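You operate a simulated robot arm through the tools that you are given. There is no shell and no other tool.

Carry out the task below with a simulated robot arm. There is one attempt and no reset: what you move stays moved.

## Task
Put things in order on the top of the wide table. At the end: the grey toe pad from the top of the wide table stands where the brown pads box stood; the brown pads box from the top of the wide table stands where the red round brush stood; the cream packet (marked "EYELETS") from the top of the wide table stands on top of the pink card (marked "JOB CARD"); the red round brush from the top of the wide table stands where the cream packet stood; whatever was shut is shut again. Leave all else as you found it, and nothing knocked over.

Only the result counts: the job must be done as asked and must still hold three seconds after the hand-in. Knocking over, shifting, dropping, spilling or breaking anything else fails it.

## Robot
A 6-joint arm with a two-finger parallel gripper, fixed in place. Base frame: the origin is on the floor under the middle of its stand, x ahead of it, y to its left, z up; the work surface is at about z = 600. Units: mm, degrees, N and s.
With the tool pointing down near the work surface it reaches from about 100 to 680 mm from the base axis. Its first joint turns from -66.0 to 66.0 degrees. Payload 2.45 kg.
The TCP is the grasp point between the finger pads, 24 mm short of the fingertips. In the tool frame z runs along the fingers and y along their closing line. Largest opening 68 mm; finger width 17, thickness 10; the body of the gripper, 40 by 70 mm, starts 41 mm behind the TCP.
Orientation is that of the tool frame in the base frame, as a unit quaternion [x, y, z, w]. With the fingers straight down and closing along the base's y, the tool's x points along the base's -x, its y along +y and its z along -z.

## Interface
- The arm moves only by the tool apply_moves. Its argument "rows" is a list of rows, each a list of 3 entries, a list of its own where there are three numbers: the closure in counts, from 0 (fully open) to 255 (shut), then the shift along the base's x, y, z in mm, then the turn, a rotation vector about the base's x, y, z in degrees. In form: [[claw, [dx, dy, dz], [rx, ry, rz]], ...]. A call has 1 to 20 rows; each row is the pose to reach, as a shift and turn from the pose commanded when the call began. Rows are played at 5 a second. More than 50 mm and 8.6 degrees between two rows, or a gripper value outside its range, and nothing of the call is played. A pose out of reach is approached as far as the arm can. The call stops where the force on the tool passes 40 N (or 10 N more than at its start, if that is more) or the arm is blocked; 0.2 s more then pass. The fingers move at their own pace (about 108 mm/s each) and stop on an object; they squeeze with about 29 N. The grip force told is the motor's: it shows also when the fingers shut on nothing. Time passes only in rows, and 0.2 s behind the last, so rows that repeat a pose let the fingers close. It gives the time, the measured TCP pose, the force on the tool (base axes), the opening and the grip force at its end, in the units of the frame above (readings bear some noise), with the torque about the TCP (base axes, N m) and any sound that the robot's microphone picked up.
- Cameras (640 x 400 px; columns grow to the right, rows downward): "scene" is fixed at [159.7, 428.6, 1437.4]; the picture's right is [-0.72, -0.70, 0.00], its down [-0.56, 0.58, -0.59] and it looks along [0.41, -0.42, -0.81] (base axes); focal length 349 px, centre (320, 200). "wrist" rides on the gripper at [84, 11, -75] in the tool frame; the picture's right is [-0.13, 0.99, 0.00], its down [-0.60, -0.08, -0.79] and it looks along [-0.79, -0.10, 0.61] (tool axes); focal length 251 px, centre (320, 200). There is no depth. A picture from a camera that has moved, and an enlarged one, comes with that camera's place and axes in the base frame and with its lens.
- get_image(camera): a new picture of that camera. No time passes.
- inspect(camera, box): a new picture of the part [left, top, right, bottom] of that camera's present view, enlarged. No time passes.
- finish_job(): hands the job in; it is judged then, once.

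Nothing tells you positions but the pictures and the camera data. Unless the task says otherwise, let go and move clear before handing in.

The tools are called after "Request:" by a JSON object that holds its "op" and its "data". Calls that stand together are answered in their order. apply_moves: Moves the arm, as the interface text tells. Its arguments: {"type":"object","properties":{"rows":{"type":"array"}},"required":["rows"]} The other tools are called the same way: get_image (camera) takes a picture; inspect (camera, box) takes an enlarged picture of a part of a camera's view; finish_job () hands the job in.

At the start:

```text
time_s: 0.0
tool_pos: [452.7, -31.2, 831.0]
ee_rot: [0.0, 1.0, 0.0, 0.0]
contact_force: [0.3, -1.2, 0.1]
moment: [0.0, -0.01, -0.02]
opening: 68.2
grasp_force: 0.0
```

scene: 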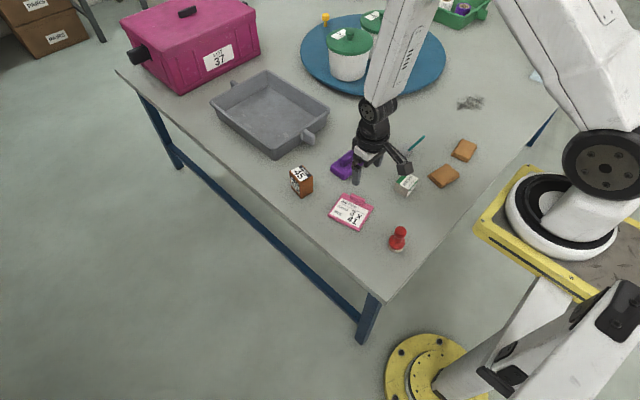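
wrist: 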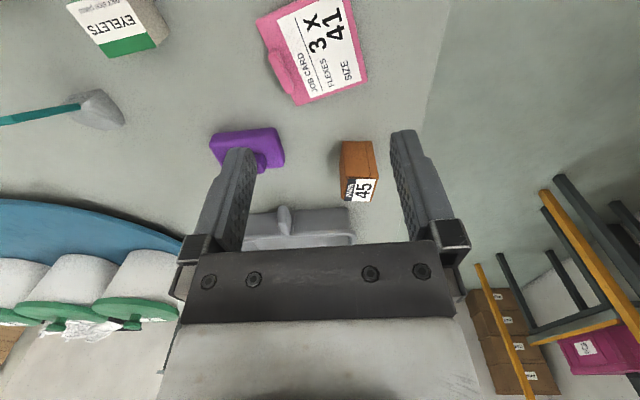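

I see a table with a magenta box, a grey tray, a blue turntable with jars, a brown box ("45"), a pink job card, a red brush, a cream packet, a purple thing and some brown pieces. I'll take enlarged pictures first to find each item.

Request:
{"op": "inspect", "data": {"camera": "scene", "box": [270, 120, 430, 260]}}

Request:
{"op": "inspect", "data": {"camera": "scene", "box": [380, 80, 540, 220]}}

Request:
{"op": "inspect", "data": {"camera": "scene", "box": [280, 0, 540, 120]}}

Request:
{"op": "inspect", "data": {"camera": "scene", "box": [100, 0, 340, 180]}}

Request:
{"op": "inspect", "data": {"camera": "wrist", "box": [0, 0, 440, 240]}}

```text
2.86 times, centred on (350, 190) of scene
camera zoom: at [159.7, 428.6, 1437.4], right [-0.72, -0.7, 0.0], down [-0.56, 0.58, -0.59], along [0.41, -0.42, -0.81], focal length 996 px, centre (234, 229)
```

zoom: 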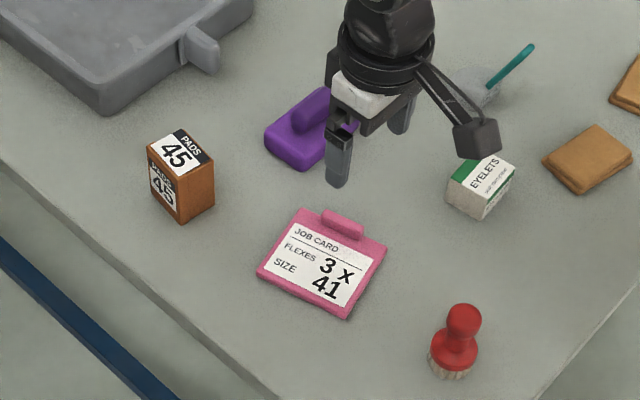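

```text
2.86 times, centred on (460, 150) of scene
camera zoom: at [159.7, 428.6, 1437.4], right [-0.72, -0.7, 0.0], down [-0.56, 0.58, -0.59], along [0.41, -0.42, -0.81], focal length 996 px, centre (-80, 343)
```

zoom: 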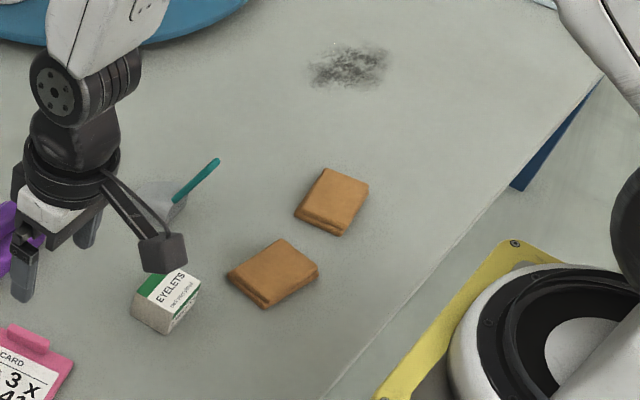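

```text
2.46 times, centred on (410, 60) of scene
camera zoom: at [159.7, 428.6, 1437.4], right [-0.72, -0.7, 0.0], down [-0.56, 0.58, -0.59], along [0.41, -0.42, -0.81], focal length 858 px, centre (98, 545)
```

zoom: 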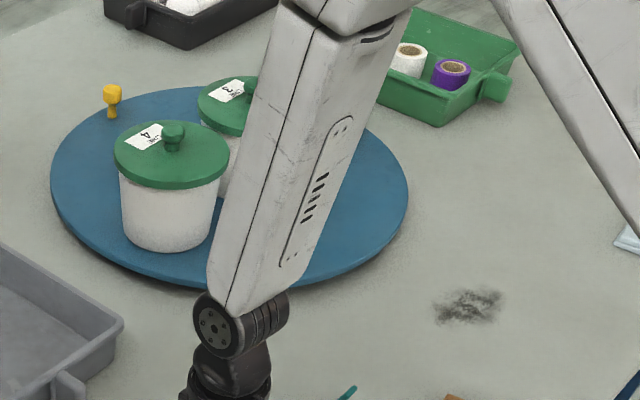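

```text
2.22 times, centred on (220, 90) of scene
camera zoom: at [159.7, 428.6, 1437.4], right [-0.72, -0.7, 0.0], down [-0.56, 0.58, -0.59], along [0.41, -0.42, -0.81], focal length 775 px, centre (542, 444)
```

zoom: 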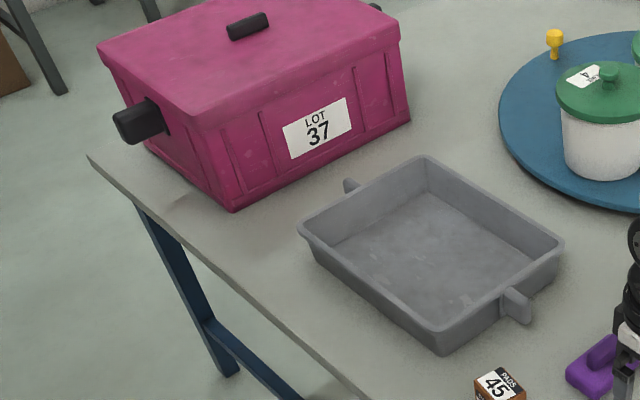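

```text
1.45 times, centred on (220, 120) of wrist
camera zoom: at [368.9, -19.7, 908.6], right [0.13, 0.99, 0.0], down [0.6, -0.08, 0.79], along [0.79, -0.1, -0.61], focal length 366 px, centre (466, 316)
```

zoom: 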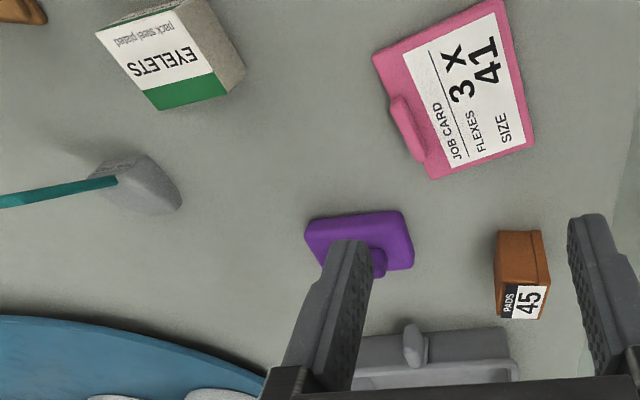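

I take the packet to be at about (429,-220), the card at (484,-38), the brush at (325,-37) and the pads box at (650,3). The grey item with the teal stick is near (515,-345). Next I'll move the hand back and to the right for a clearer view of the packet and the grey item.

Request:
{"op": "apply_moves", "data": {"rows": [[0, [-25, -34, 0], [0, 0, -5]], [0, [-50, -68, 0], [0, 0, -10]], [0, [-75, -102, 0], [0, 0, -15]], [0, [-100, -136, 0], [0, 0, -20]], [0, [-122, -169, 0], [0, 0, -25]], [0, [-122, -169, 0], [0, 0, -25]]]}}

Request:
{"op": "get_image", "data": {"camera": "wrist"}}

Request:
{"op": "get_image", "data": {"camera": "scene"}}

```text
time_s: 1.4
tool_pos: [329.8, -204.0, 833.0]
ee_rot: [0.217, 0.976, 0.0, 0.0]
contact_force: [-0.5, 0.0, 0.6]
moment: [0.01, 0.02, -0.01]
opening: 68.3
grasp_force: 0.0
```

```text
taken
camera wrist: at [259.7, -158.1, 909.6], right [0.54, 0.84, 0.0], down [0.51, -0.33, 0.79], along [0.67, -0.43, -0.61], focal length 251 px, centre (320, 200)
```

wrist: 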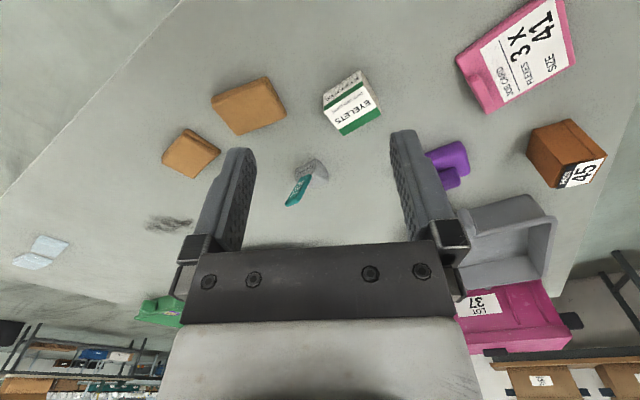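

```text
taken
```

scene: 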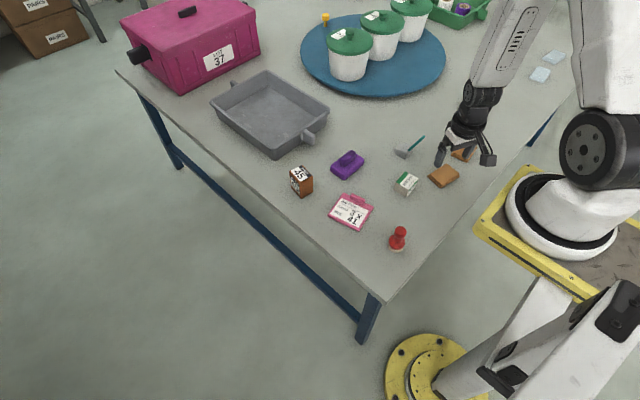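

Request:
{"op": "inspect", "data": {"camera": "wrist", "box": [260, 50, 420, 220]}}

Request:
{"op": "inspect", "data": {"camera": "scene", "box": [370, 110, 470, 200]}}

Request:
{"op": "inspect", "data": {"camera": "scene", "box": [280, 140, 430, 260]}}

Request:
{"op": "inspect", "data": {"camera": "scene", "box": [380, 0, 600, 130]}}

```text
2.35 times, centred on (340, 135) of wrist
camera zoom: at [259.7, -158.1, 909.6], right [0.54, 0.84, 0.0], down [0.51, -0.33, 0.79], along [0.67, -0.43, -0.61], focal length 592 px, centre (273, 353)
```

zoom: 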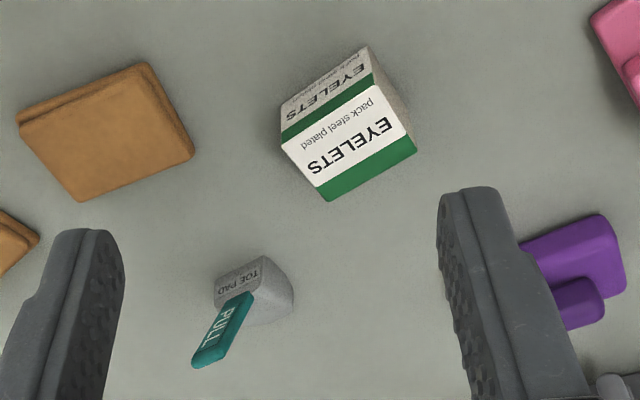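

```text
4.44 times, centred on (420, 155) of scene
camera zoom: at [159.7, 428.6, 1437.4], right [-0.72, -0.7, 0.0], down [-0.56, 0.58, -0.59], along [0.41, -0.42, -0.81], focal length 1550 px, centre (-124, 400)
```

zoom: 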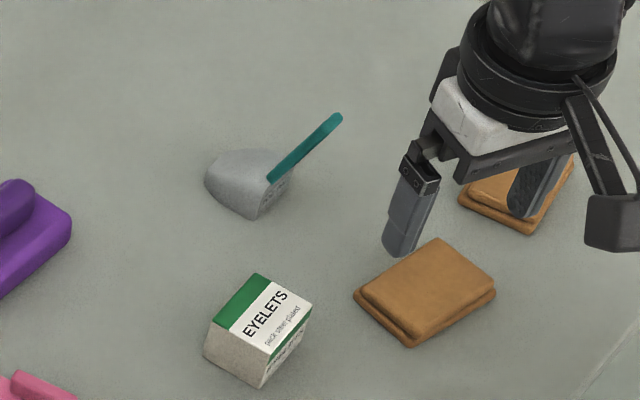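

```text
3.33 times, centred on (355, 200) of scene
camera zoom: at [159.7, 428.6, 1437.4], right [-0.72, -0.7, 0.0], down [-0.56, 0.58, -0.59], along [0.41, -0.42, -0.81], focal length 1162 px, centre (203, 200)
```

zoom: 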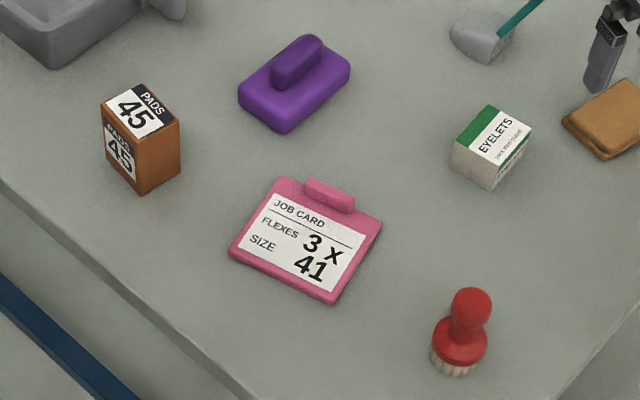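

```text
2.91 times, centred on (490, 65) of scene
camera zoom: at [159.7, 428.6, 1437.4], right [-0.72, -0.7, 0.0], down [-0.56, 0.58, -0.59], along [0.41, -0.42, -0.81], focal length 1014 px, centre (-174, 593)
```

zoom: 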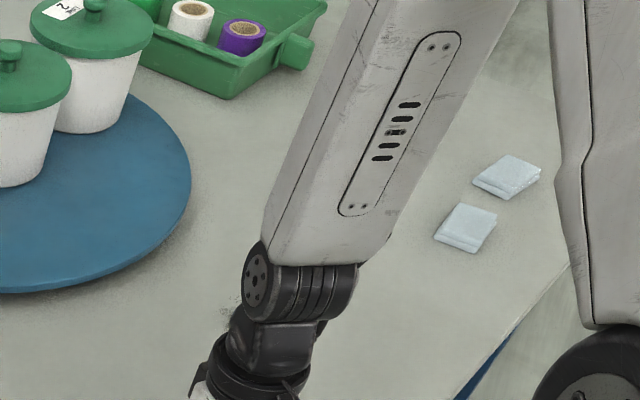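

The item marked "TOE PAD" with the teal PULL tab is the grey toe pad, near (520,-342). The packet is about 42 x 57 x 36 mm, centred near (430,-222). Next I'll move over the packet and turn the fingers so they close across its short side.

Request:
{"op": "apply_moves", "data": {"rows": [[0, [12, -2, -10], [0, 0, -7.6]], [0, [25, -5, -20], [0, 0, -15.2]], [0, [37, -7, -30], [0, 0, -22.8]], [0, [50, -9, -40], [0, 0, -30.4]], [0, [62, -11, -50], [0, 0, -38]], [0, [75, -14, -60], [0, 0, -45.6]], [0, [87, -16, -70], [0, 0, -53.2]], [0, [99, -18, -80], [0, 0, -61]], [0, [99, -18, -80], [0, 0, -61]], [0, [99, -18, -80], [0, 0, -61]]]}}

Request:
{"op": "get_image", "data": {"camera": "wrist"}}

Request:
{"op": "get_image", "data": {"camera": "scene"}}

```text
time_s: 3.6
tool_pos: [430.2, -218.6, 751.0]
ee_rot: [0.682, 0.731, 0.0, 0.001]
contact_force: [-0.6, 0.2, 0.3]
moment: [0.0, 0.01, -0.03]
opening: 68.1
grasp_force: 0.0
```

```text
taken
camera wrist: at [435.3, -133.2, 829.1], right [1.0, -0.06, 0.0], down [-0.04, -0.61, 0.79], along [-0.05, -0.79, -0.61], focal length 251 px, centre (320, 200)
```

wrist: 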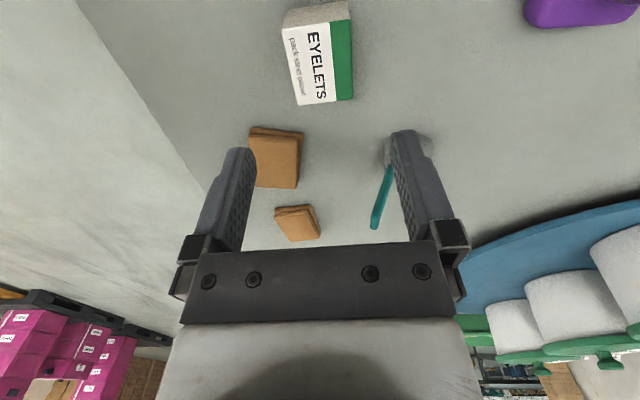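

```text
taken
```

scene: 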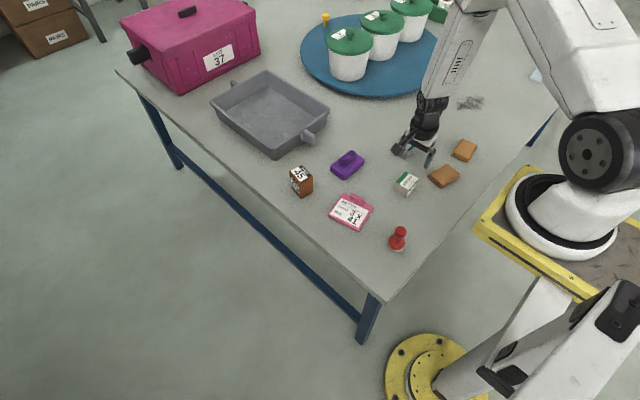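

Request:
{"op": "inspect", "data": {"camera": "wrist", "box": [240, 0, 440, 125]}}

Request:
{"op": "inspect", "data": {"camera": "wrist", "box": [340, 120, 460, 240]}}

```text
3.20 times, centred on (340, 62) of wrist
camera zoom: at [435.3, -133.2, 829.1], right [1.0, -0.06, 0.0], down [-0.04, -0.61, 0.79], along [-0.05, -0.79, -0.61], focal length 805 px, centre (256, 640)
```

zoom: 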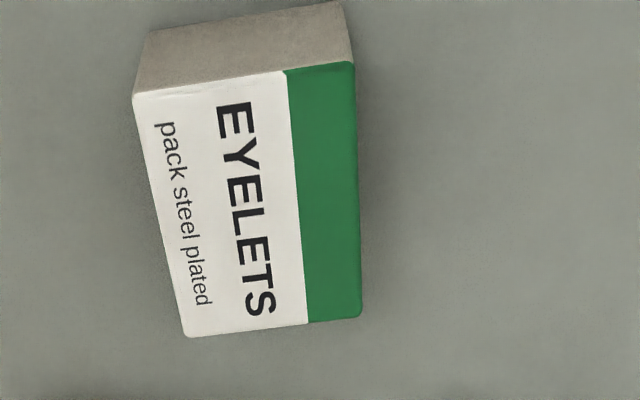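

```text
3.33 times, centred on (400, 180) of wrist
camera zoom: at [435.3, -133.2, 829.1], right [1.0, -0.06, 0.0], down [-0.04, -0.61, 0.79], along [-0.05, -0.79, -0.61], focal length 838 px, centre (53, 267)
```

zoom: 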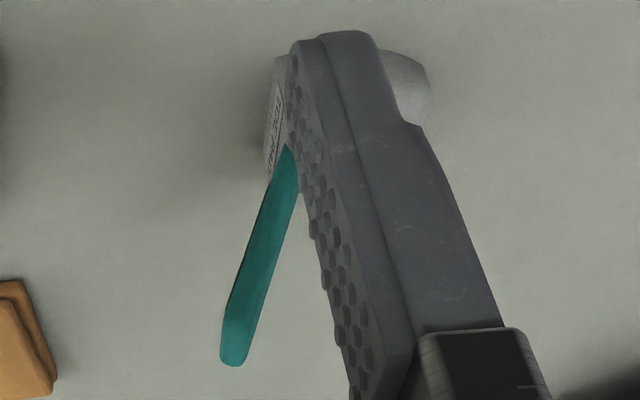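

The packet's top centre is at about (430.5,-221.3), turned about +4°, and the fingers are lined up with it. Next I'll go down, close and check the grip.

Request:
{"op": "apply_moves", "data": {"rows": [[0, [0.5, -3, -25], [0, 0, 0]], [0, [0.5, -3, -50], [0, 0, 0]], [0, [0.5, -3, -75], [0, 0, 0]], [0, [0.5, -3, -95], [0, 0, 0]], [0, [0.5, -3, -110], [0, 0, 0]], [0, [0.5, -3, -120], [0, 0, 0]], [0, [0.5, -3, -120], [0, 0, 0]]]}}

Request:
{"op": "get_image", "data": {"camera": "wrist"}}

Request:
{"op": "inspect", "data": {"camera": "scene", "box": [360, 120, 480, 220]}}

```text
time_s: 5.2
tool_pos: [429.9, -220.2, 632.3]
ee_rot: [0.682, 0.731, 0.0, -0.001]
contact_force: [0.7, -0.1, -0.3]
moment: [0.02, 0.0, 0.01]
opening: 67.9
grasp_force: 0.1
```

```text
taken
camera wrist: at [435.8, -136.0, 709.1], right [1.0, -0.06, 0.0], down [-0.04, -0.61, 0.79], along [-0.05, -0.79, -0.61], focal length 251 px, centre (320, 200)
```

wrist: 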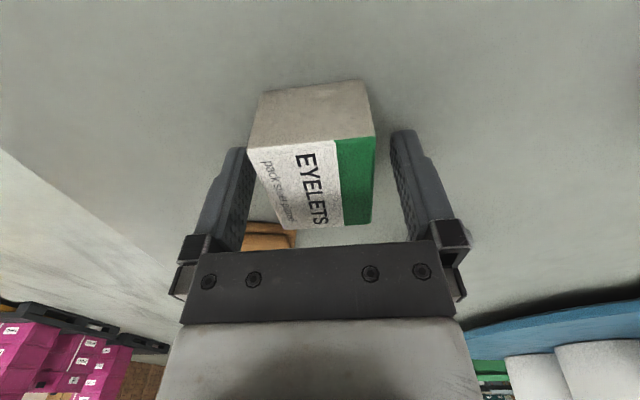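

```text
4.00 times, centred on (420, 170) of scene
camera zoom: at [159.7, 428.6, 1437.4], right [-0.72, -0.7, 0.0], down [-0.56, 0.58, -0.59], along [0.41, -0.42, -0.81], focal length 1395 px, centre (-80, 320)
```

zoom: 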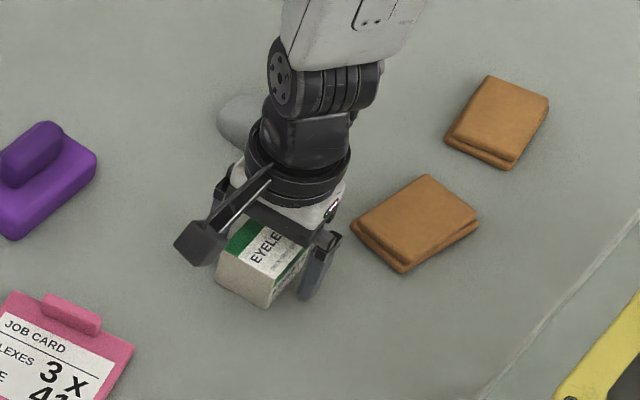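

Request:
{"op": "apply_moves", "data": {"rows": [[60, [0, 0, 0], [0, 0, 0]], [90, [0, 0, 0], [0, 0, 0]], [130, [0, 0, 0], [0, 0, 0]], [130, [0, 0, 0], [0, 0, 0]], [130, [0, 0, 0], [0, 0, 0]]]}}

Request:
{"op": "get_image", "data": {"camera": "wrist"}}

```text
time_s: 6.4
tool_pos: [430.9, -221.3, 631.9]
ee_rot: [0.682, 0.731, 0.0, 0.001]
contact_force: [-0.2, 0.0, 0.6]
moment: [0.0, 0.02, 0.0]
opening: 45.6
grasp_force: 28.8
```

```text
taken
camera wrist: at [435.8, -135.9, 709.2], right [1.0, -0.06, 0.0], down [-0.04, -0.61, 0.79], along [-0.05, -0.79, -0.61], focal length 251 px, centre (320, 200)
```

wrist: 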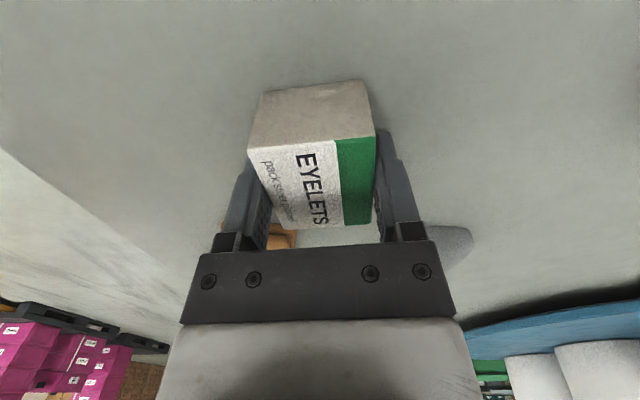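

The packet is held with a 45.6 mm opening. Next I'll lift it and take a closer look at the card's thickness and clip before carrying it over.

Request:
{"op": "apply_moves", "data": {"rows": [[130, [0, 0, 15], [0, 0, 0]], [130, [0, 0, 40], [0, 0, 0]], [130, [0, 0, 70], [0, 0, 0]], [130, [0, 0, 100], [0, 0, 0]], [130, [0, 0, 100], [0, 0, 0]]]}}

Request:
{"op": "get_image", "data": {"camera": "wrist"}}

Request:
{"op": "inspect", "data": {"camera": "scene", "box": [320, 180, 384, 240]}}

Request:
{"op": "inspect", "data": {"camera": "scene", "box": [370, 210, 434, 270]}}

Request:
{"op": "inspect", "data": {"camera": "scene", "box": [275, 150, 339, 210]}}

```text
time_s: 7.6
tool_pos: [431.5, -221.8, 732.5]
ee_rot: [0.682, 0.732, -0.001, 0.0]
contact_force: [0.3, 0.3, -0.7]
moment: [-0.01, 0.0, 0.01]
opening: 45.7
grasp_force: 28.8
```

```text
taken
camera wrist: at [436.3, -136.6, 809.2], right [1.0, -0.06, 0.0], down [-0.04, -0.61, 0.79], along [-0.05, -0.79, -0.61], focal length 251 px, centre (320, 200)
```

wrist: 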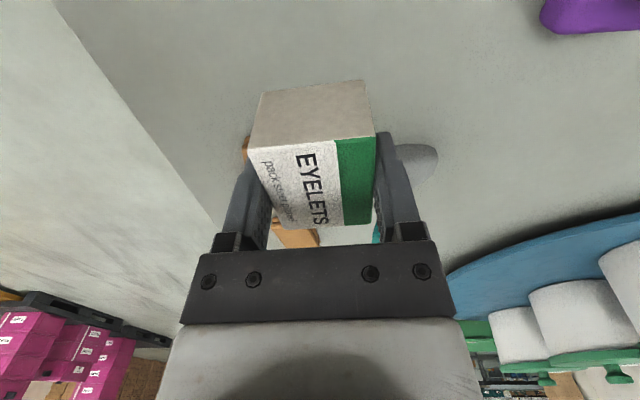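

```text
6.67 times, centred on (352, 210) of scene
camera zoom: at [159.7, 428.6, 1437.4], right [-0.72, -0.7, 0.0], down [-0.56, 0.58, -0.59], along [0.41, -0.42, -0.81], focal length 2325 px, centre (107, 133)
```

zoom: 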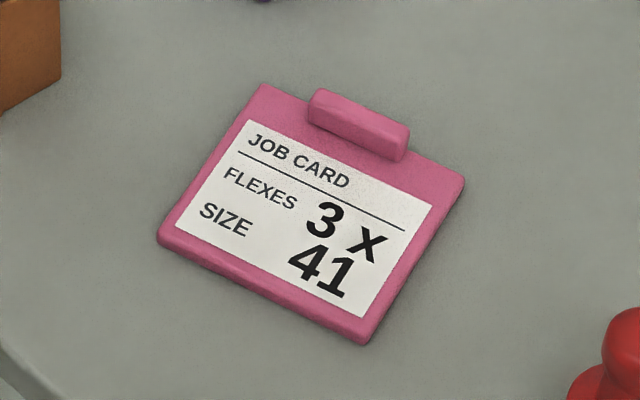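

```text
6.67 times, centred on (402, 240) of scene
camera zoom: at [159.7, 428.6, 1437.4], right [-0.72, -0.7, 0.0], down [-0.56, 0.58, -0.59], along [0.41, -0.42, -0.81], focal length 2325 px, centre (-227, -67)
```

zoom: 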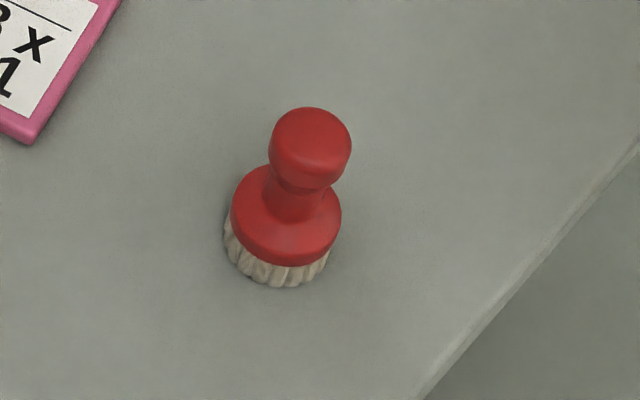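

```text
6.67 times, centred on (307, 180) of scene
camera zoom: at [159.7, 428.6, 1437.4], right [-0.72, -0.7, 0.0], down [-0.56, 0.58, -0.59], along [0.41, -0.42, -0.81], focal length 2325 px, centre (407, 333)
```

zoom: 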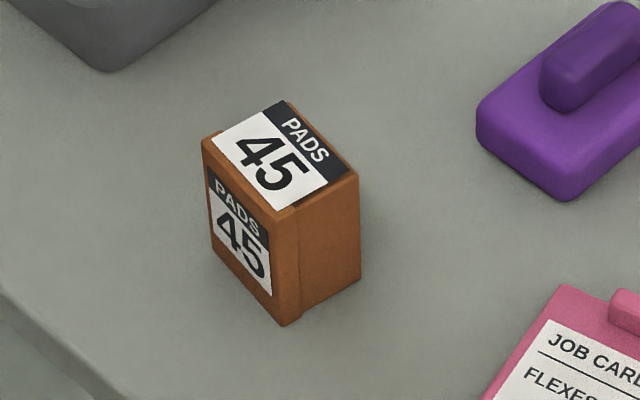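

The packet is up and steady. The card's free area, clear of its clip, is centred near (488,-32) and turned about +11°. Next I'll carry the packet there and turn it +7.5° to line up.

Request:
{"op": "apply_moves", "data": {"rows": [[130, [11, 37, 0], [0, 0, 1.5]], [130, [22, 75, 0], [0, 0, 3]], [130, [34, 113, 0], [0, 0, 4.5]], [130, [46, 151, 0], [0, 0, 6]], [130, [57, 189, 0], [0, 0, 7.5]], [130, [57, 189, 0], [0, 0, 7.5]], [130, [57, 189, -30], [0, 0, 7.5]], [130, [57, 189, -55], [0, 0, 7.5]], [130, [57, 189, -75], [0, 0, 7.5]], [130, [57, 189, -85], [0, 0, 7.5]], [130, [57, 189, -85], [0, 0, 7.5]]]}}

Request:
{"op": "get_image", "data": {"camera": "wrist"}}

Request:
{"op": "inspect", "data": {"camera": "scene", "box": [310, 150, 406, 240]}}

```text
time_s: 10.0
tool_pos: [487.0, -32.3, 646.2]
ee_rot: [0.632, 0.775, 0.0, 0.0]
contact_force: [0.1, 0.0, -0.8]
moment: [0.01, -0.02, 0.04]
opening: 45.6
grasp_force: 29.3
```

```text
taken
camera wrist: at [481.4, 51.9, 723.8], right [1.0, 0.07, 0.0], down [0.04, -0.61, 0.79], along [0.06, -0.79, -0.61], focal length 251 px, centre (320, 200)
```

wrist: 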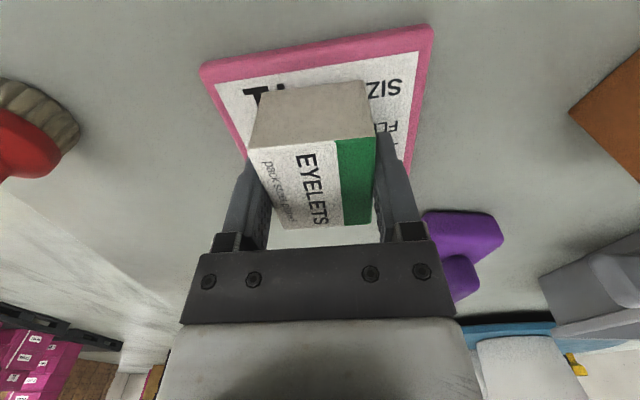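

```text
4.44 times, centred on (358, 195) of scene
camera zoom: at [159.7, 428.6, 1437.4], right [-0.72, -0.7, 0.0], down [-0.56, 0.58, -0.59], along [0.41, -0.42, -0.81], focal length 1550 px, centre (151, 222)
```

zoom: 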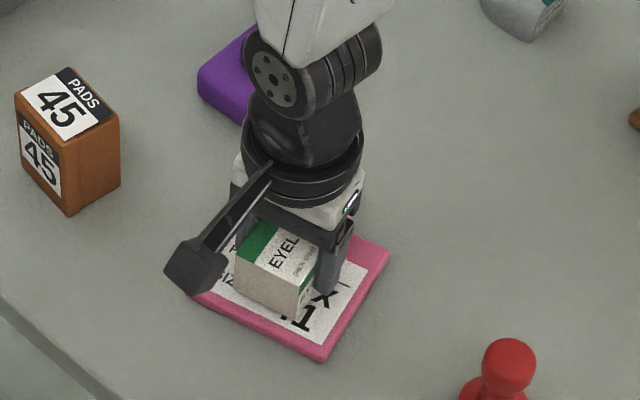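

Request:
{"op": "apply_moves", "data": {"rows": [[130, [0, -2, -1], [0, 0, 1]], [130, [0, -2, -2], [0, 0, 1]], [130, [0, -2, -3], [0, 0, 1]], [130, [0, -2, -4], [0, 0, 1]], [130, [0, -2, -4], [0, 0, 1]]]}}

Request:
{"op": "inspect", "data": {"camera": "wrist", "box": [180, 0, 460, 175]}}

```text
time_s: 11.2
tool_pos: [486.1, -34.7, 641.9]
ee_rot: [0.626, 0.78, 0.0, 0.0]
contact_force: [0.4, -0.5, -1.7]
moment: [-0.01, 0.02, -0.03]
opening: 45.4
grasp_force: 28.8
```

```text
2.29 times, centred on (320, 88) of wrist
camera zoom: at [479.7, 50.5, 719.8], right [1.0, 0.09, 0.0], down [0.05, -0.61, 0.79], along [0.07, -0.79, -0.61], focal length 575 px, centre (320, 457)
```

zoom: 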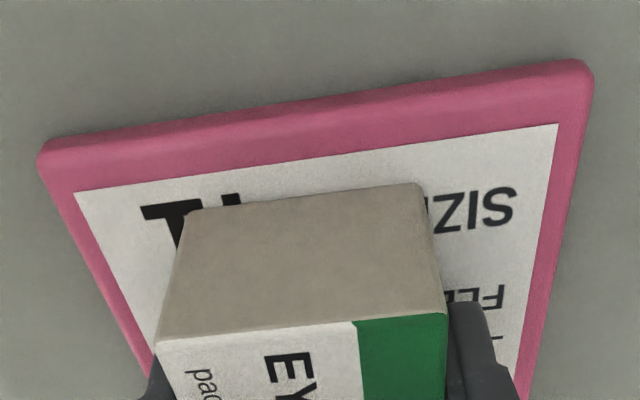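

Request:
{"op": "apply_moves", "data": {"rows": [[130, [0, 0, -0.7], [0, 0, 0]], [130, [0, 0, -1.4], [0, 0, 0]], [130, [0, 0, -1.4], [0, 0, 0]]]}}

```text
time_s: 12.0
tool_pos: [486.6, -33.2, 641.7]
ee_rot: [0.626, 0.78, 0.0, -0.001]
contact_force: [-5.6, 0.4, 25.1]
moment: [0.04, 0.15, 0.0]
opening: 45.6
grasp_force: 29.1
```

The packet has touched the card, with 25 N on the tool. I'll back off slightly, then let go and rise clear.

Request:
{"op": "apply_moves", "data": {"rows": [[130, [0, 0, 0.8], [0, 0, 0]], [130, [0, 0, 0.9], [0, 0, 0]], [130, [0, 0, 0.9], [0, 0, 0]]]}}

```text
time_s: 12.8
tool_pos: [487.6, -33.2, 641.2]
ee_rot: [0.626, 0.78, 0.001, 0.001]
contact_force: [-0.1, -3.2, 9.3]
moment: [-0.12, 0.03, -0.01]
opening: 45.6
grasp_force: 29.2
```

Request:
{"op": "apply_moves", "data": {"rows": [[110, [0, 0, 0.3], [0, 0, 0]], [80, [0, 0, 0.3], [0, 0, 0]], [40, [0, 0, 0.3], [0, 0, 0]], [0, [0, 0, 0.3], [0, 0, 0]], [0, [0, 0, 0.3], [0, 0, 0]]]}}

Request:
{"op": "get_image", "data": {"camera": "wrist"}}

```text
time_s: 14.0
tool_pos: [487.1, -33.1, 641.4]
ee_rot: [0.626, 0.78, -0.001, 0.0]
contact_force: [1.1, 0.4, -0.1]
moment: [-0.03, 0.0, 0.02]
opening: 67.9
grasp_force: 0.0
```

```text
taken
camera wrist: at [479.5, 51.2, 719.1], right [1.0, 0.09, 0.0], down [0.05, -0.61, 0.79], along [0.07, -0.79, -0.61], focal length 251 px, centre (320, 200)
```

wrist: 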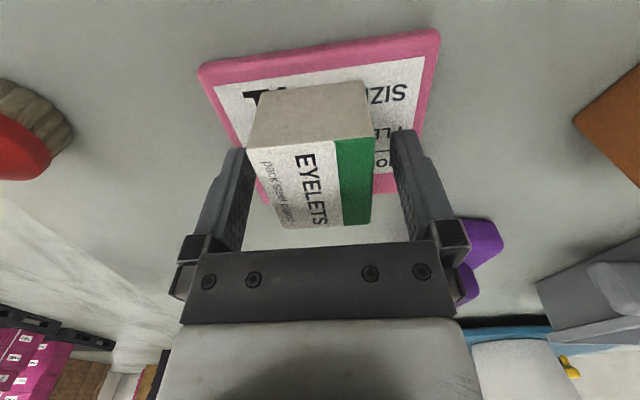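

The packet stands on the card by itself. Next I'll rise and move over the red brush.

Request:
{"op": "apply_moves", "data": {"rows": [[0, [0, 0, 25], [0, 0, 0]], [0, [0, 0, 60], [0, 0, 0]], [0, [0, 0, 100], [0, 0, 0]], [0, [-40, 0, 120], [0, 0, 0]], [0, [-80, -1, 120], [0, 0, 0]], [0, [-120, -1, 120], [0, 0, 0]], [0, [-160, -2, 120], [0, 0, 0]], [0, [-160, -2, 120], [0, 0, 0]], [0, [-160, -2, 120], [0, 0, 0]]]}}

Request:
{"op": "get_image", "data": {"camera": "wrist"}}

Request:
{"op": "get_image", "data": {"camera": "scene"}}

```text
time_s: 16.0
tool_pos: [328.5, -36.5, 760.9]
ee_rot: [0.625, 0.781, 0.0, 0.0]
contact_force: [0.3, 0.1, 1.2]
moment: [-0.03, 0.0, 0.03]
opening: 68.1
grasp_force: 0.0
```

```text
taken
camera wrist: at [320.8, 48.0, 838.5], right [1.0, 0.09, 0.0], down [0.05, -0.61, 0.79], along [0.07, -0.79, -0.61], focal length 251 px, centre (320, 200)
```

wrist: 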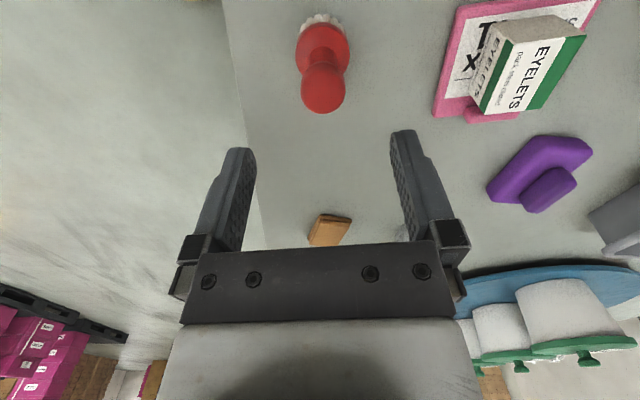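

```text
taken
```

scene: 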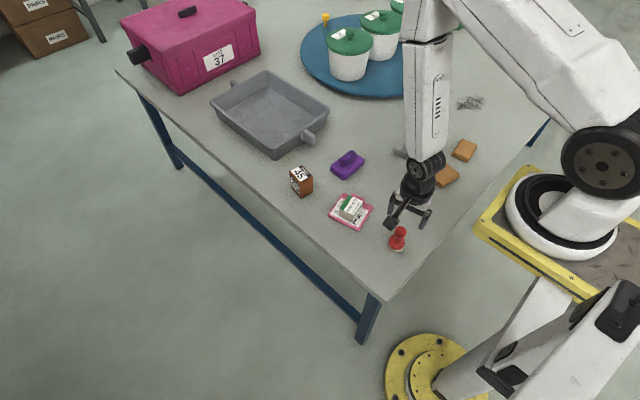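

Request:
{"op": "inspect", "data": {"camera": "wrist", "box": [260, 0, 420, 125]}}

Request:
{"op": "inspect", "data": {"camera": "scene", "box": [320, 170, 440, 260]}}

```text
3.20 times, centred on (340, 62) of wrist
camera zoom: at [320.8, 48.0, 838.5], right [1.0, 0.09, 0.0], down [0.05, -0.61, 0.79], along [0.07, -0.79, -0.61], focal length 805 px, centre (256, 640)
```

zoom: 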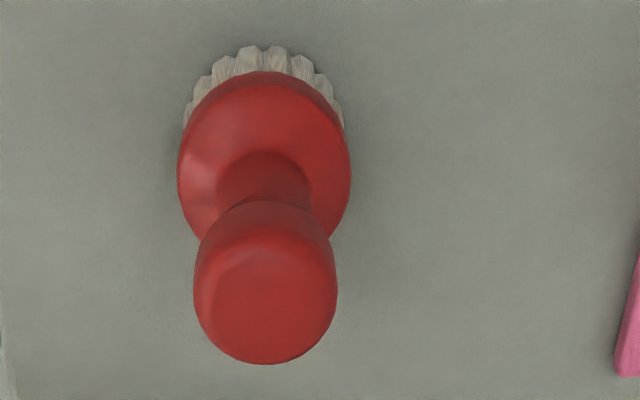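

```text
4.44 times, centred on (380, 215) of scene
camera zoom: at [159.7, 428.6, 1437.4], right [-0.72, -0.7, 0.0], down [-0.56, 0.58, -0.59], along [0.41, -0.42, -0.81], focal length 1550 px, centre (53, 133)
```

zoom: 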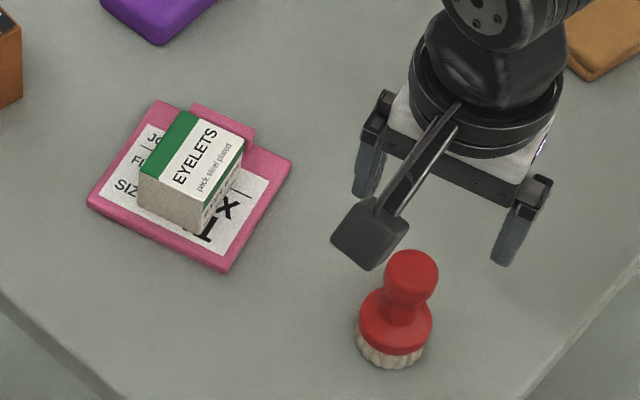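

The packet sits well on the card. I take the brush's axis to be near (330,-39), with a knob about 31 mm across at z≈672. I'll come down part of the way and check the line-up.

Request:
{"op": "apply_moves", "data": {"rows": [[0, [2.6, -2.8, -18], [0, 0, 0]], [0, [2.6, -2.8, -36], [0, 0, 0]], [0, [2.6, -2.8, -36], [0, 0, 0]]]}}

Request:
{"op": "get_image", "data": {"camera": "wrist"}}

Request:
{"op": "inspect", "data": {"camera": "scene", "box": [360, 190, 440, 260]}}

```text
time_s: 16.8
tool_pos: [332.0, -37.5, 724.5]
ee_rot: [0.625, 0.78, 0.0, -0.001]
contact_force: [0.1, 0.3, 0.5]
moment: [0.0, 0.03, 0.01]
opening: 67.8
grasp_force: 0.1
```

```text
taken
camera wrist: at [324.2, 46.7, 801.9], right [1.0, 0.09, 0.0], down [0.05, -0.61, 0.79], along [0.07, -0.79, -0.61], focal length 251 px, centre (320, 200)
```

wrist: 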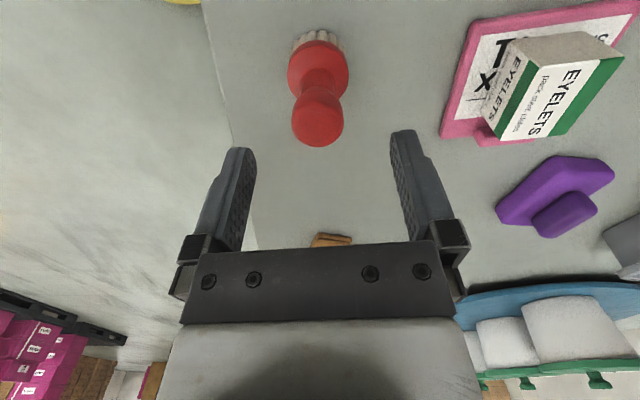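

```text
5.71 times, centred on (400, 225) of scene
camera zoom: at [159.7, 428.6, 1437.4], right [-0.72, -0.7, 0.0], down [-0.56, 0.58, -0.59], along [0.41, -0.42, -0.81], focal length 1993 px, centre (-137, 57)
```

zoom: 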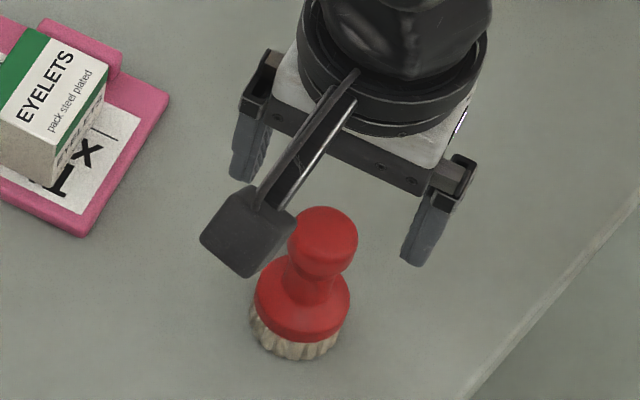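

Request:
{"op": "inspect", "data": {"camera": "wrist", "box": [260, 20, 380, 160]}}

```text
2.86 times, centred on (320, 90) of wrist
camera zoom: at [324.2, 46.7, 801.9], right [1.0, 0.09, 0.0], down [0.05, -0.61, 0.79], along [0.07, -0.79, -0.61], focal length 718 px, centre (320, 514)
```

zoom: 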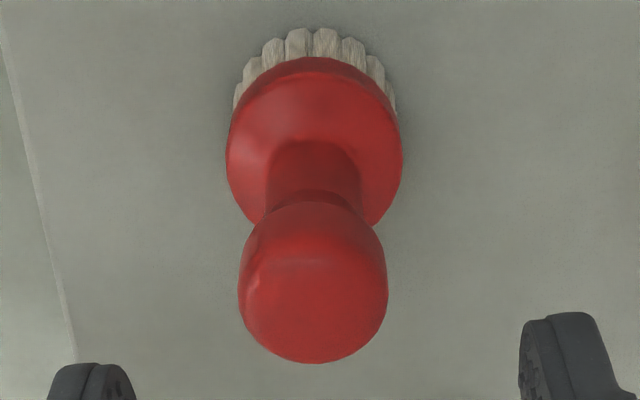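

Request:
{"op": "apply_moves", "data": {"rows": [[0, [-1.4, -1.2, -15], [0, 0, 0]], [0, [-1.4, -1.2, -30], [0, 0, 0]], [0, [-1.4, -1.2, -44], [0, 0, 0]], [0, [-1.4, -1.2, -56], [0, 0, 0]], [0, [-1.4, -1.2, -56], [0, 0, 0]]]}}

Request:
{"op": "inspect", "data": {"camera": "wrist", "box": [180, 20, 460, 260]}}

Request:
{"op": "inspect", "data": {"camera": "scene", "box": [360, 190, 440, 260]}}

```text
time_s: 18.0
tool_pos: [328.2, -39.4, 669.8]
ee_rot: [0.626, 0.78, 0.0, 0.0]
contact_force: [0.0, 0.7, -1.1]
moment: [-0.01, 0.02, 0.02]
opening: 68.1
grasp_force: 0.0
```

```text
1.67 times, centred on (320, 140) of wrist
camera zoom: at [321.5, 45.2, 746.9], right [1.0, 0.09, 0.0], down [0.05, -0.61, 0.79], along [0.07, -0.79, -0.61], focal length 419 px, centre (320, 300)
```

zoom: 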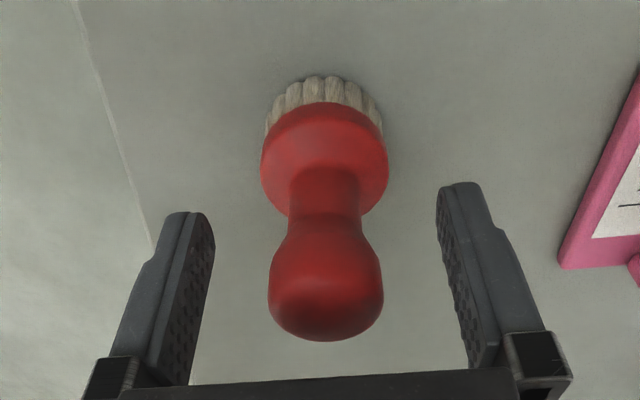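

```text
5.71 times, centred on (400, 225) of scene
camera zoom: at [159.7, 428.6, 1437.4], right [-0.72, -0.7, 0.0], down [-0.56, 0.58, -0.59], along [0.41, -0.42, -0.81], focal length 1993 px, centre (-137, 57)
```

zoom: 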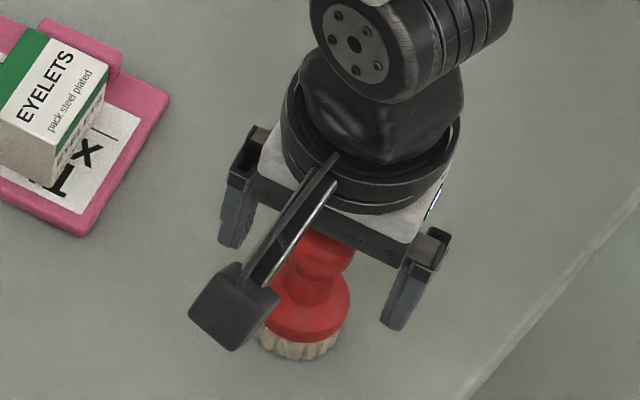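

Request:
{"op": "apply_moves", "data": {"rows": [[0, [1.5, 0, 0], [0, 0, 0]], [0, [1.5, 0, 0], [0, 0, 0]], [0, [1.5, 0, 0], [0, 0, 0]]]}}

Request:
{"op": "inspect", "data": {"camera": "wrist", "box": [180, 20, 460, 260]}}

```text
time_s: 18.8
tool_pos: [329.8, -39.5, 669.8]
ee_rot: [0.626, 0.78, 0.0, -0.001]
contact_force: [0.0, 0.1, -0.2]
moment: [0.02, -0.02, -0.02]
opening: 68.2
grasp_force: 0.0
```

```text
1.67 times, centred on (320, 140) of wrist
camera zoom: at [322.4, 44.9, 747.0], right [1.0, 0.09, 0.0], down [0.05, -0.61, 0.79], along [0.07, -0.79, -0.61], focal length 419 px, centre (320, 300)
```

zoom: 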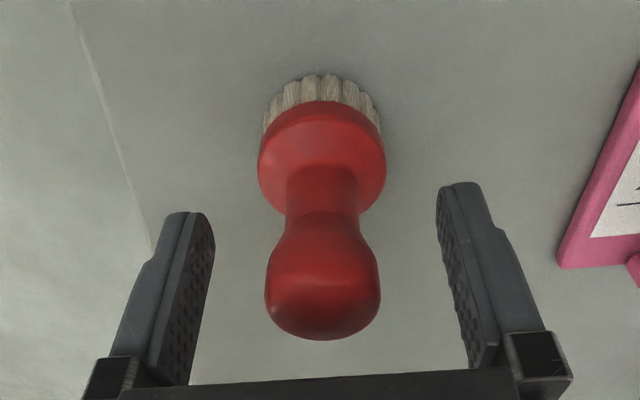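

Request:
{"op": "apply_moves", "data": {"rows": [[60, [0.3, 0, 0], [0, 0, 0]], [110, [0.3, 0, 0], [0, 0, 0]], [140, [0.3, 0, 0], [0, 0, 0]], [180, [0.3, 0, 0], [0, 0, 0]], [180, [0.3, 0, 0], [0, 0, 0]], [180, [0.3, 0, 0], [0, 0, 0]]]}}

Request:
{"op": "inspect", "data": {"camera": "wrist", "box": [180, 20, 460, 260]}}

```text
time_s: 20.2
tool_pos: [329.6, -39.1, 669.5]
ee_rot: [0.626, 0.78, 0.0, 0.0]
contact_force: [0.7, -0.7, 0.6]
moment: [-0.04, 0.03, -0.01]
opening: 28.1
grasp_force: 30.0
```

```text
1.67 times, centred on (320, 140) of wrist
camera zoom: at [322.8, 44.8, 747.1], right [1.0, 0.09, 0.0], down [0.05, -0.61, 0.79], along [0.07, -0.79, -0.61], focal length 419 px, centre (320, 300)
```

zoom: 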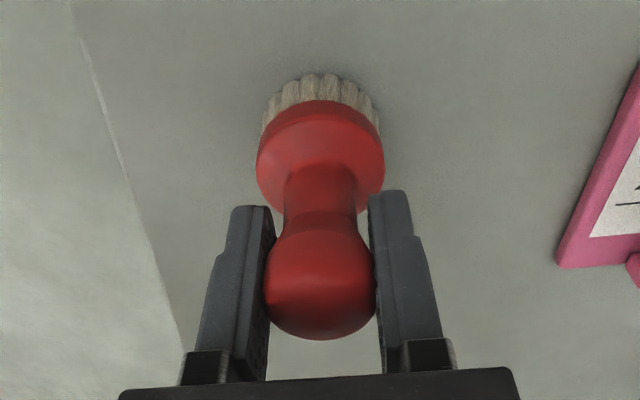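

The brush is held by its knob with a 28 mm opening. I'll lift it a little and check that it hangs straight.

Request:
{"op": "apply_moves", "data": {"rows": [[180, [0, 0, 5], [0, 0, 0]], [180, [0, 0, 15], [0, 0, 0]], [180, [0, 0, 25], [0, 0, 0]], [180, [0, 0, 25], [0, 0, 0]]]}}

Request:
{"op": "inspect", "data": {"camera": "wrist", "box": [180, 20, 460, 260]}}

Request:
{"op": "inspect", "data": {"camera": "scene", "box": [360, 190, 440, 260]}}

```text
time_s: 21.2
tool_pos: [330.8, -39.6, 695.2]
ee_rot: [0.626, 0.78, 0.0, -0.001]
contact_force: [0.3, 0.8, -1.2]
moment: [0.0, 0.02, 0.01]
opening: 28.2
grasp_force: 29.0
```

```text
1.67 times, centred on (320, 140) of wrist
camera zoom: at [323.7, 45.0, 772.2], right [1.0, 0.09, 0.0], down [0.05, -0.61, 0.79], along [0.07, -0.79, -0.61], focal length 419 px, centre (320, 300)
```

zoom: 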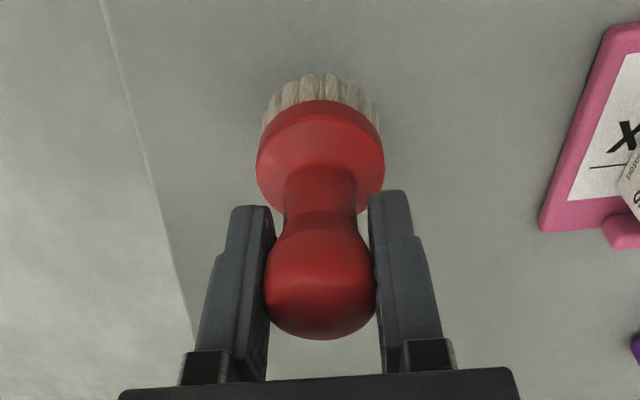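

```text
5.71 times, centred on (400, 225) of scene
camera zoom: at [159.7, 428.6, 1437.4], right [-0.72, -0.7, 0.0], down [-0.56, 0.58, -0.59], along [0.41, -0.42, -0.81], focal length 1993 px, centre (-137, 57)
```

zoom: 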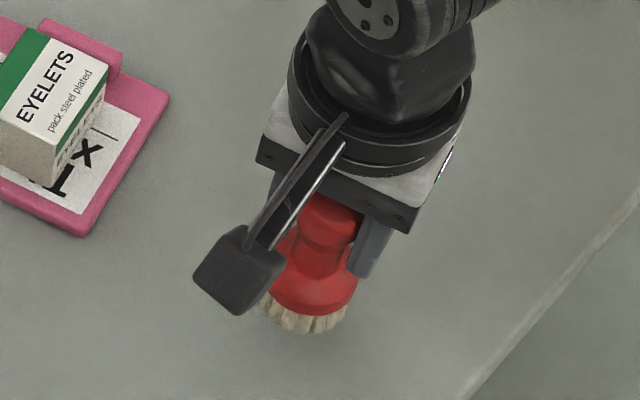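

It holds steady. Next I'll carry the brush to where the packet stood, at (430.7,-221.3).

Request:
{"op": "apply_moves", "data": {"rows": [[180, [0, 0, 25], [0, 0, 0]], [180, [0, 0, 50], [0, 0, 0]], [180, [20, -36, 55], [0, 0, 0]], [180, [40, -72, 55], [0, 0, 0]], [180, [60, -108, 55], [0, 0, 0]], [180, [80, -144, 55], [0, 0, 0]], [180, [100, -181.5, 55], [0, 0, 0]], [180, [100, -181.5, 55], [0, 0, 0]], [180, [100, -181.5, 30], [0, 0, 0]], [180, [100, -181.5, 5], [0, 0, 0]], [180, [100, -181.5, -10], [0, 0, 0]], [180, [100, -181.5, -20], [0, 0, 0]], [180, [100, -181.5, -20], [0, 0, 0]]]}}

Request:
{"op": "get_image", "data": {"camera": "wrist"}}

Request:
{"op": "inspect", "data": {"camera": "scene", "box": [360, 120, 480, 220]}}

```text
time_s: 24.0
tool_pos: [429.6, -220.1, 674.4]
ee_rot: [0.626, 0.78, 0.001, -0.001]
contact_force: [0.6, 0.3, -0.5]
moment: [-0.03, 0.01, -0.01]
opening: 28.0
grasp_force: 28.7
```

```text
taken
camera wrist: at [422.7, -136.6, 751.3], right [1.0, 0.09, 0.0], down [0.05, -0.61, 0.79], along [0.07, -0.79, -0.61], focal length 251 px, centre (320, 200)
```

wrist: 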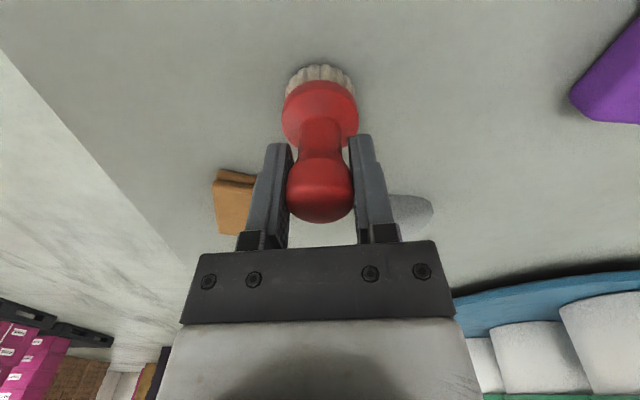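

```text
4.00 times, centred on (420, 170) of scene
camera zoom: at [159.7, 428.6, 1437.4], right [-0.72, -0.7, 0.0], down [-0.56, 0.58, -0.59], along [0.41, -0.42, -0.81], focal length 1395 px, centre (-80, 320)
```

zoom: 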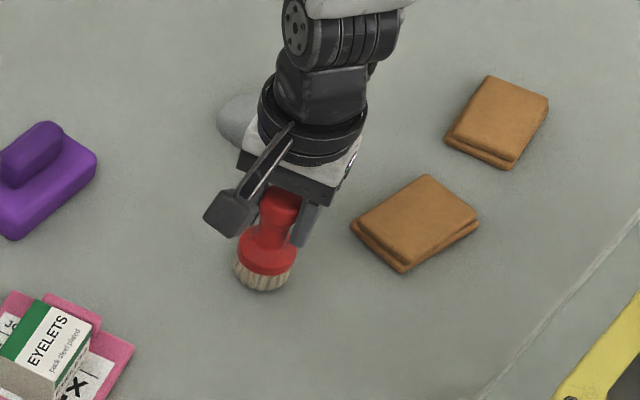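

Request:
{"op": "apply_moves", "data": {"rows": [[180, [0, 0, -1.5], [0, 0, 0]], [180, [0, 0, -3], [0, 0, 0]], [180, [0, 0, -4], [0, 0, 0]], [180, [0, 0, -4], [0, 0, 0]]]}}

```text
time_s: 25.0
tool_pos: [429.8, -221.9, 670.7]
ee_rot: [0.626, 0.78, -0.001, 0.0]
contact_force: [-0.2, 0.0, -0.7]
moment: [-0.04, -0.03, 0.01]
opening: 27.7
grasp_force: 29.2
```

Request:
{"op": "apply_moves", "data": {"rows": [[180, [0, 0, -0.5], [0, 0, 0]], [180, [0, 0, -1.0], [0, 0, 0]], [180, [0, 0, -1.0], [0, 0, 0]]]}}

```text
time_s: 25.8
tool_pos: [428.8, -222.1, 669.4]
ee_rot: [0.625, 0.78, 0.0, -0.001]
contact_force: [-0.5, 0.5, -0.9]
moment: [-0.03, 0.03, 0.0]
opening: 28.2
grasp_force: 29.3
```

Request:
{"op": "apply_moves", "data": {"rows": [[180, [0, 0, -0.4], [0, 0, 0]], [180, [0, 0, -0.8], [0, 0, 0]], [180, [0, 0, -0.8], [0, 0, 0]]]}}

```text
time_s: 26.6
tool_pos: [430.0, -221.2, 671.1]
ee_rot: [0.626, 0.78, 0.0, 0.0]
contact_force: [-0.1, -0.5, 1.3]
moment: [-0.04, 0.0, 0.01]
opening: 27.9
grasp_force: 29.5
```

Request:
{"op": "apply_moves", "data": {"rows": [[180, [0, 0, -0.4], [0, 0, 0]], [180, [0, 0, -0.4], [0, 0, 0]]]}}

```text
time_s: 27.2
tool_pos: [431.1, -222.0, 670.4]
ee_rot: [0.625, 0.781, 0.0, -0.001]
contact_force: [-4.3, 4.0, 21.6]
moment: [0.26, 0.11, 0.02]
opening: 28.2
grasp_force: 29.4
```

Request:
{"op": "apply_moves", "data": {"rows": [[180, [0, 0, 0.4], [0, 0, 0]], [180, [0, 0, 0.4], [0, 0, 0]], [150, [0, 0, 0.4], [0, 0, 0]], [120, [0, 0, 0.4], [0, 0, 0]], [60, [0, 0, 0.4], [0, 0, 0]], [0, [0, 0, 0.4], [0, 0, 0]], [0, [0, 0, 0.4], [0, 0, 0]]]}}

Request:
{"op": "get_image", "data": {"camera": "wrist"}}

```text
time_s: 28.8
tool_pos: [429.9, -221.0, 669.4]
ee_rot: [0.626, 0.78, 0.0, 0.001]
contact_force: [0.8, 0.0, 0.2]
moment: [0.0, 0.02, 0.01]
opening: 67.8
grasp_force: 0.0
```

```text
taken
camera wrist: at [423.5, -137.1, 746.7], right [1.0, 0.09, 0.0], down [0.05, -0.61, 0.79], along [0.07, -0.79, -0.61], focal length 251 px, centre (320, 200)
```

wrist: 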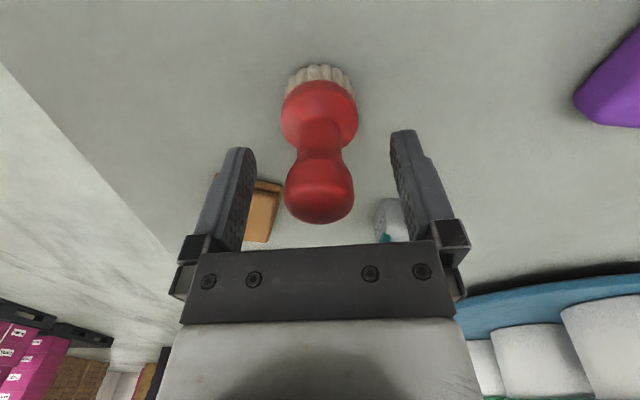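

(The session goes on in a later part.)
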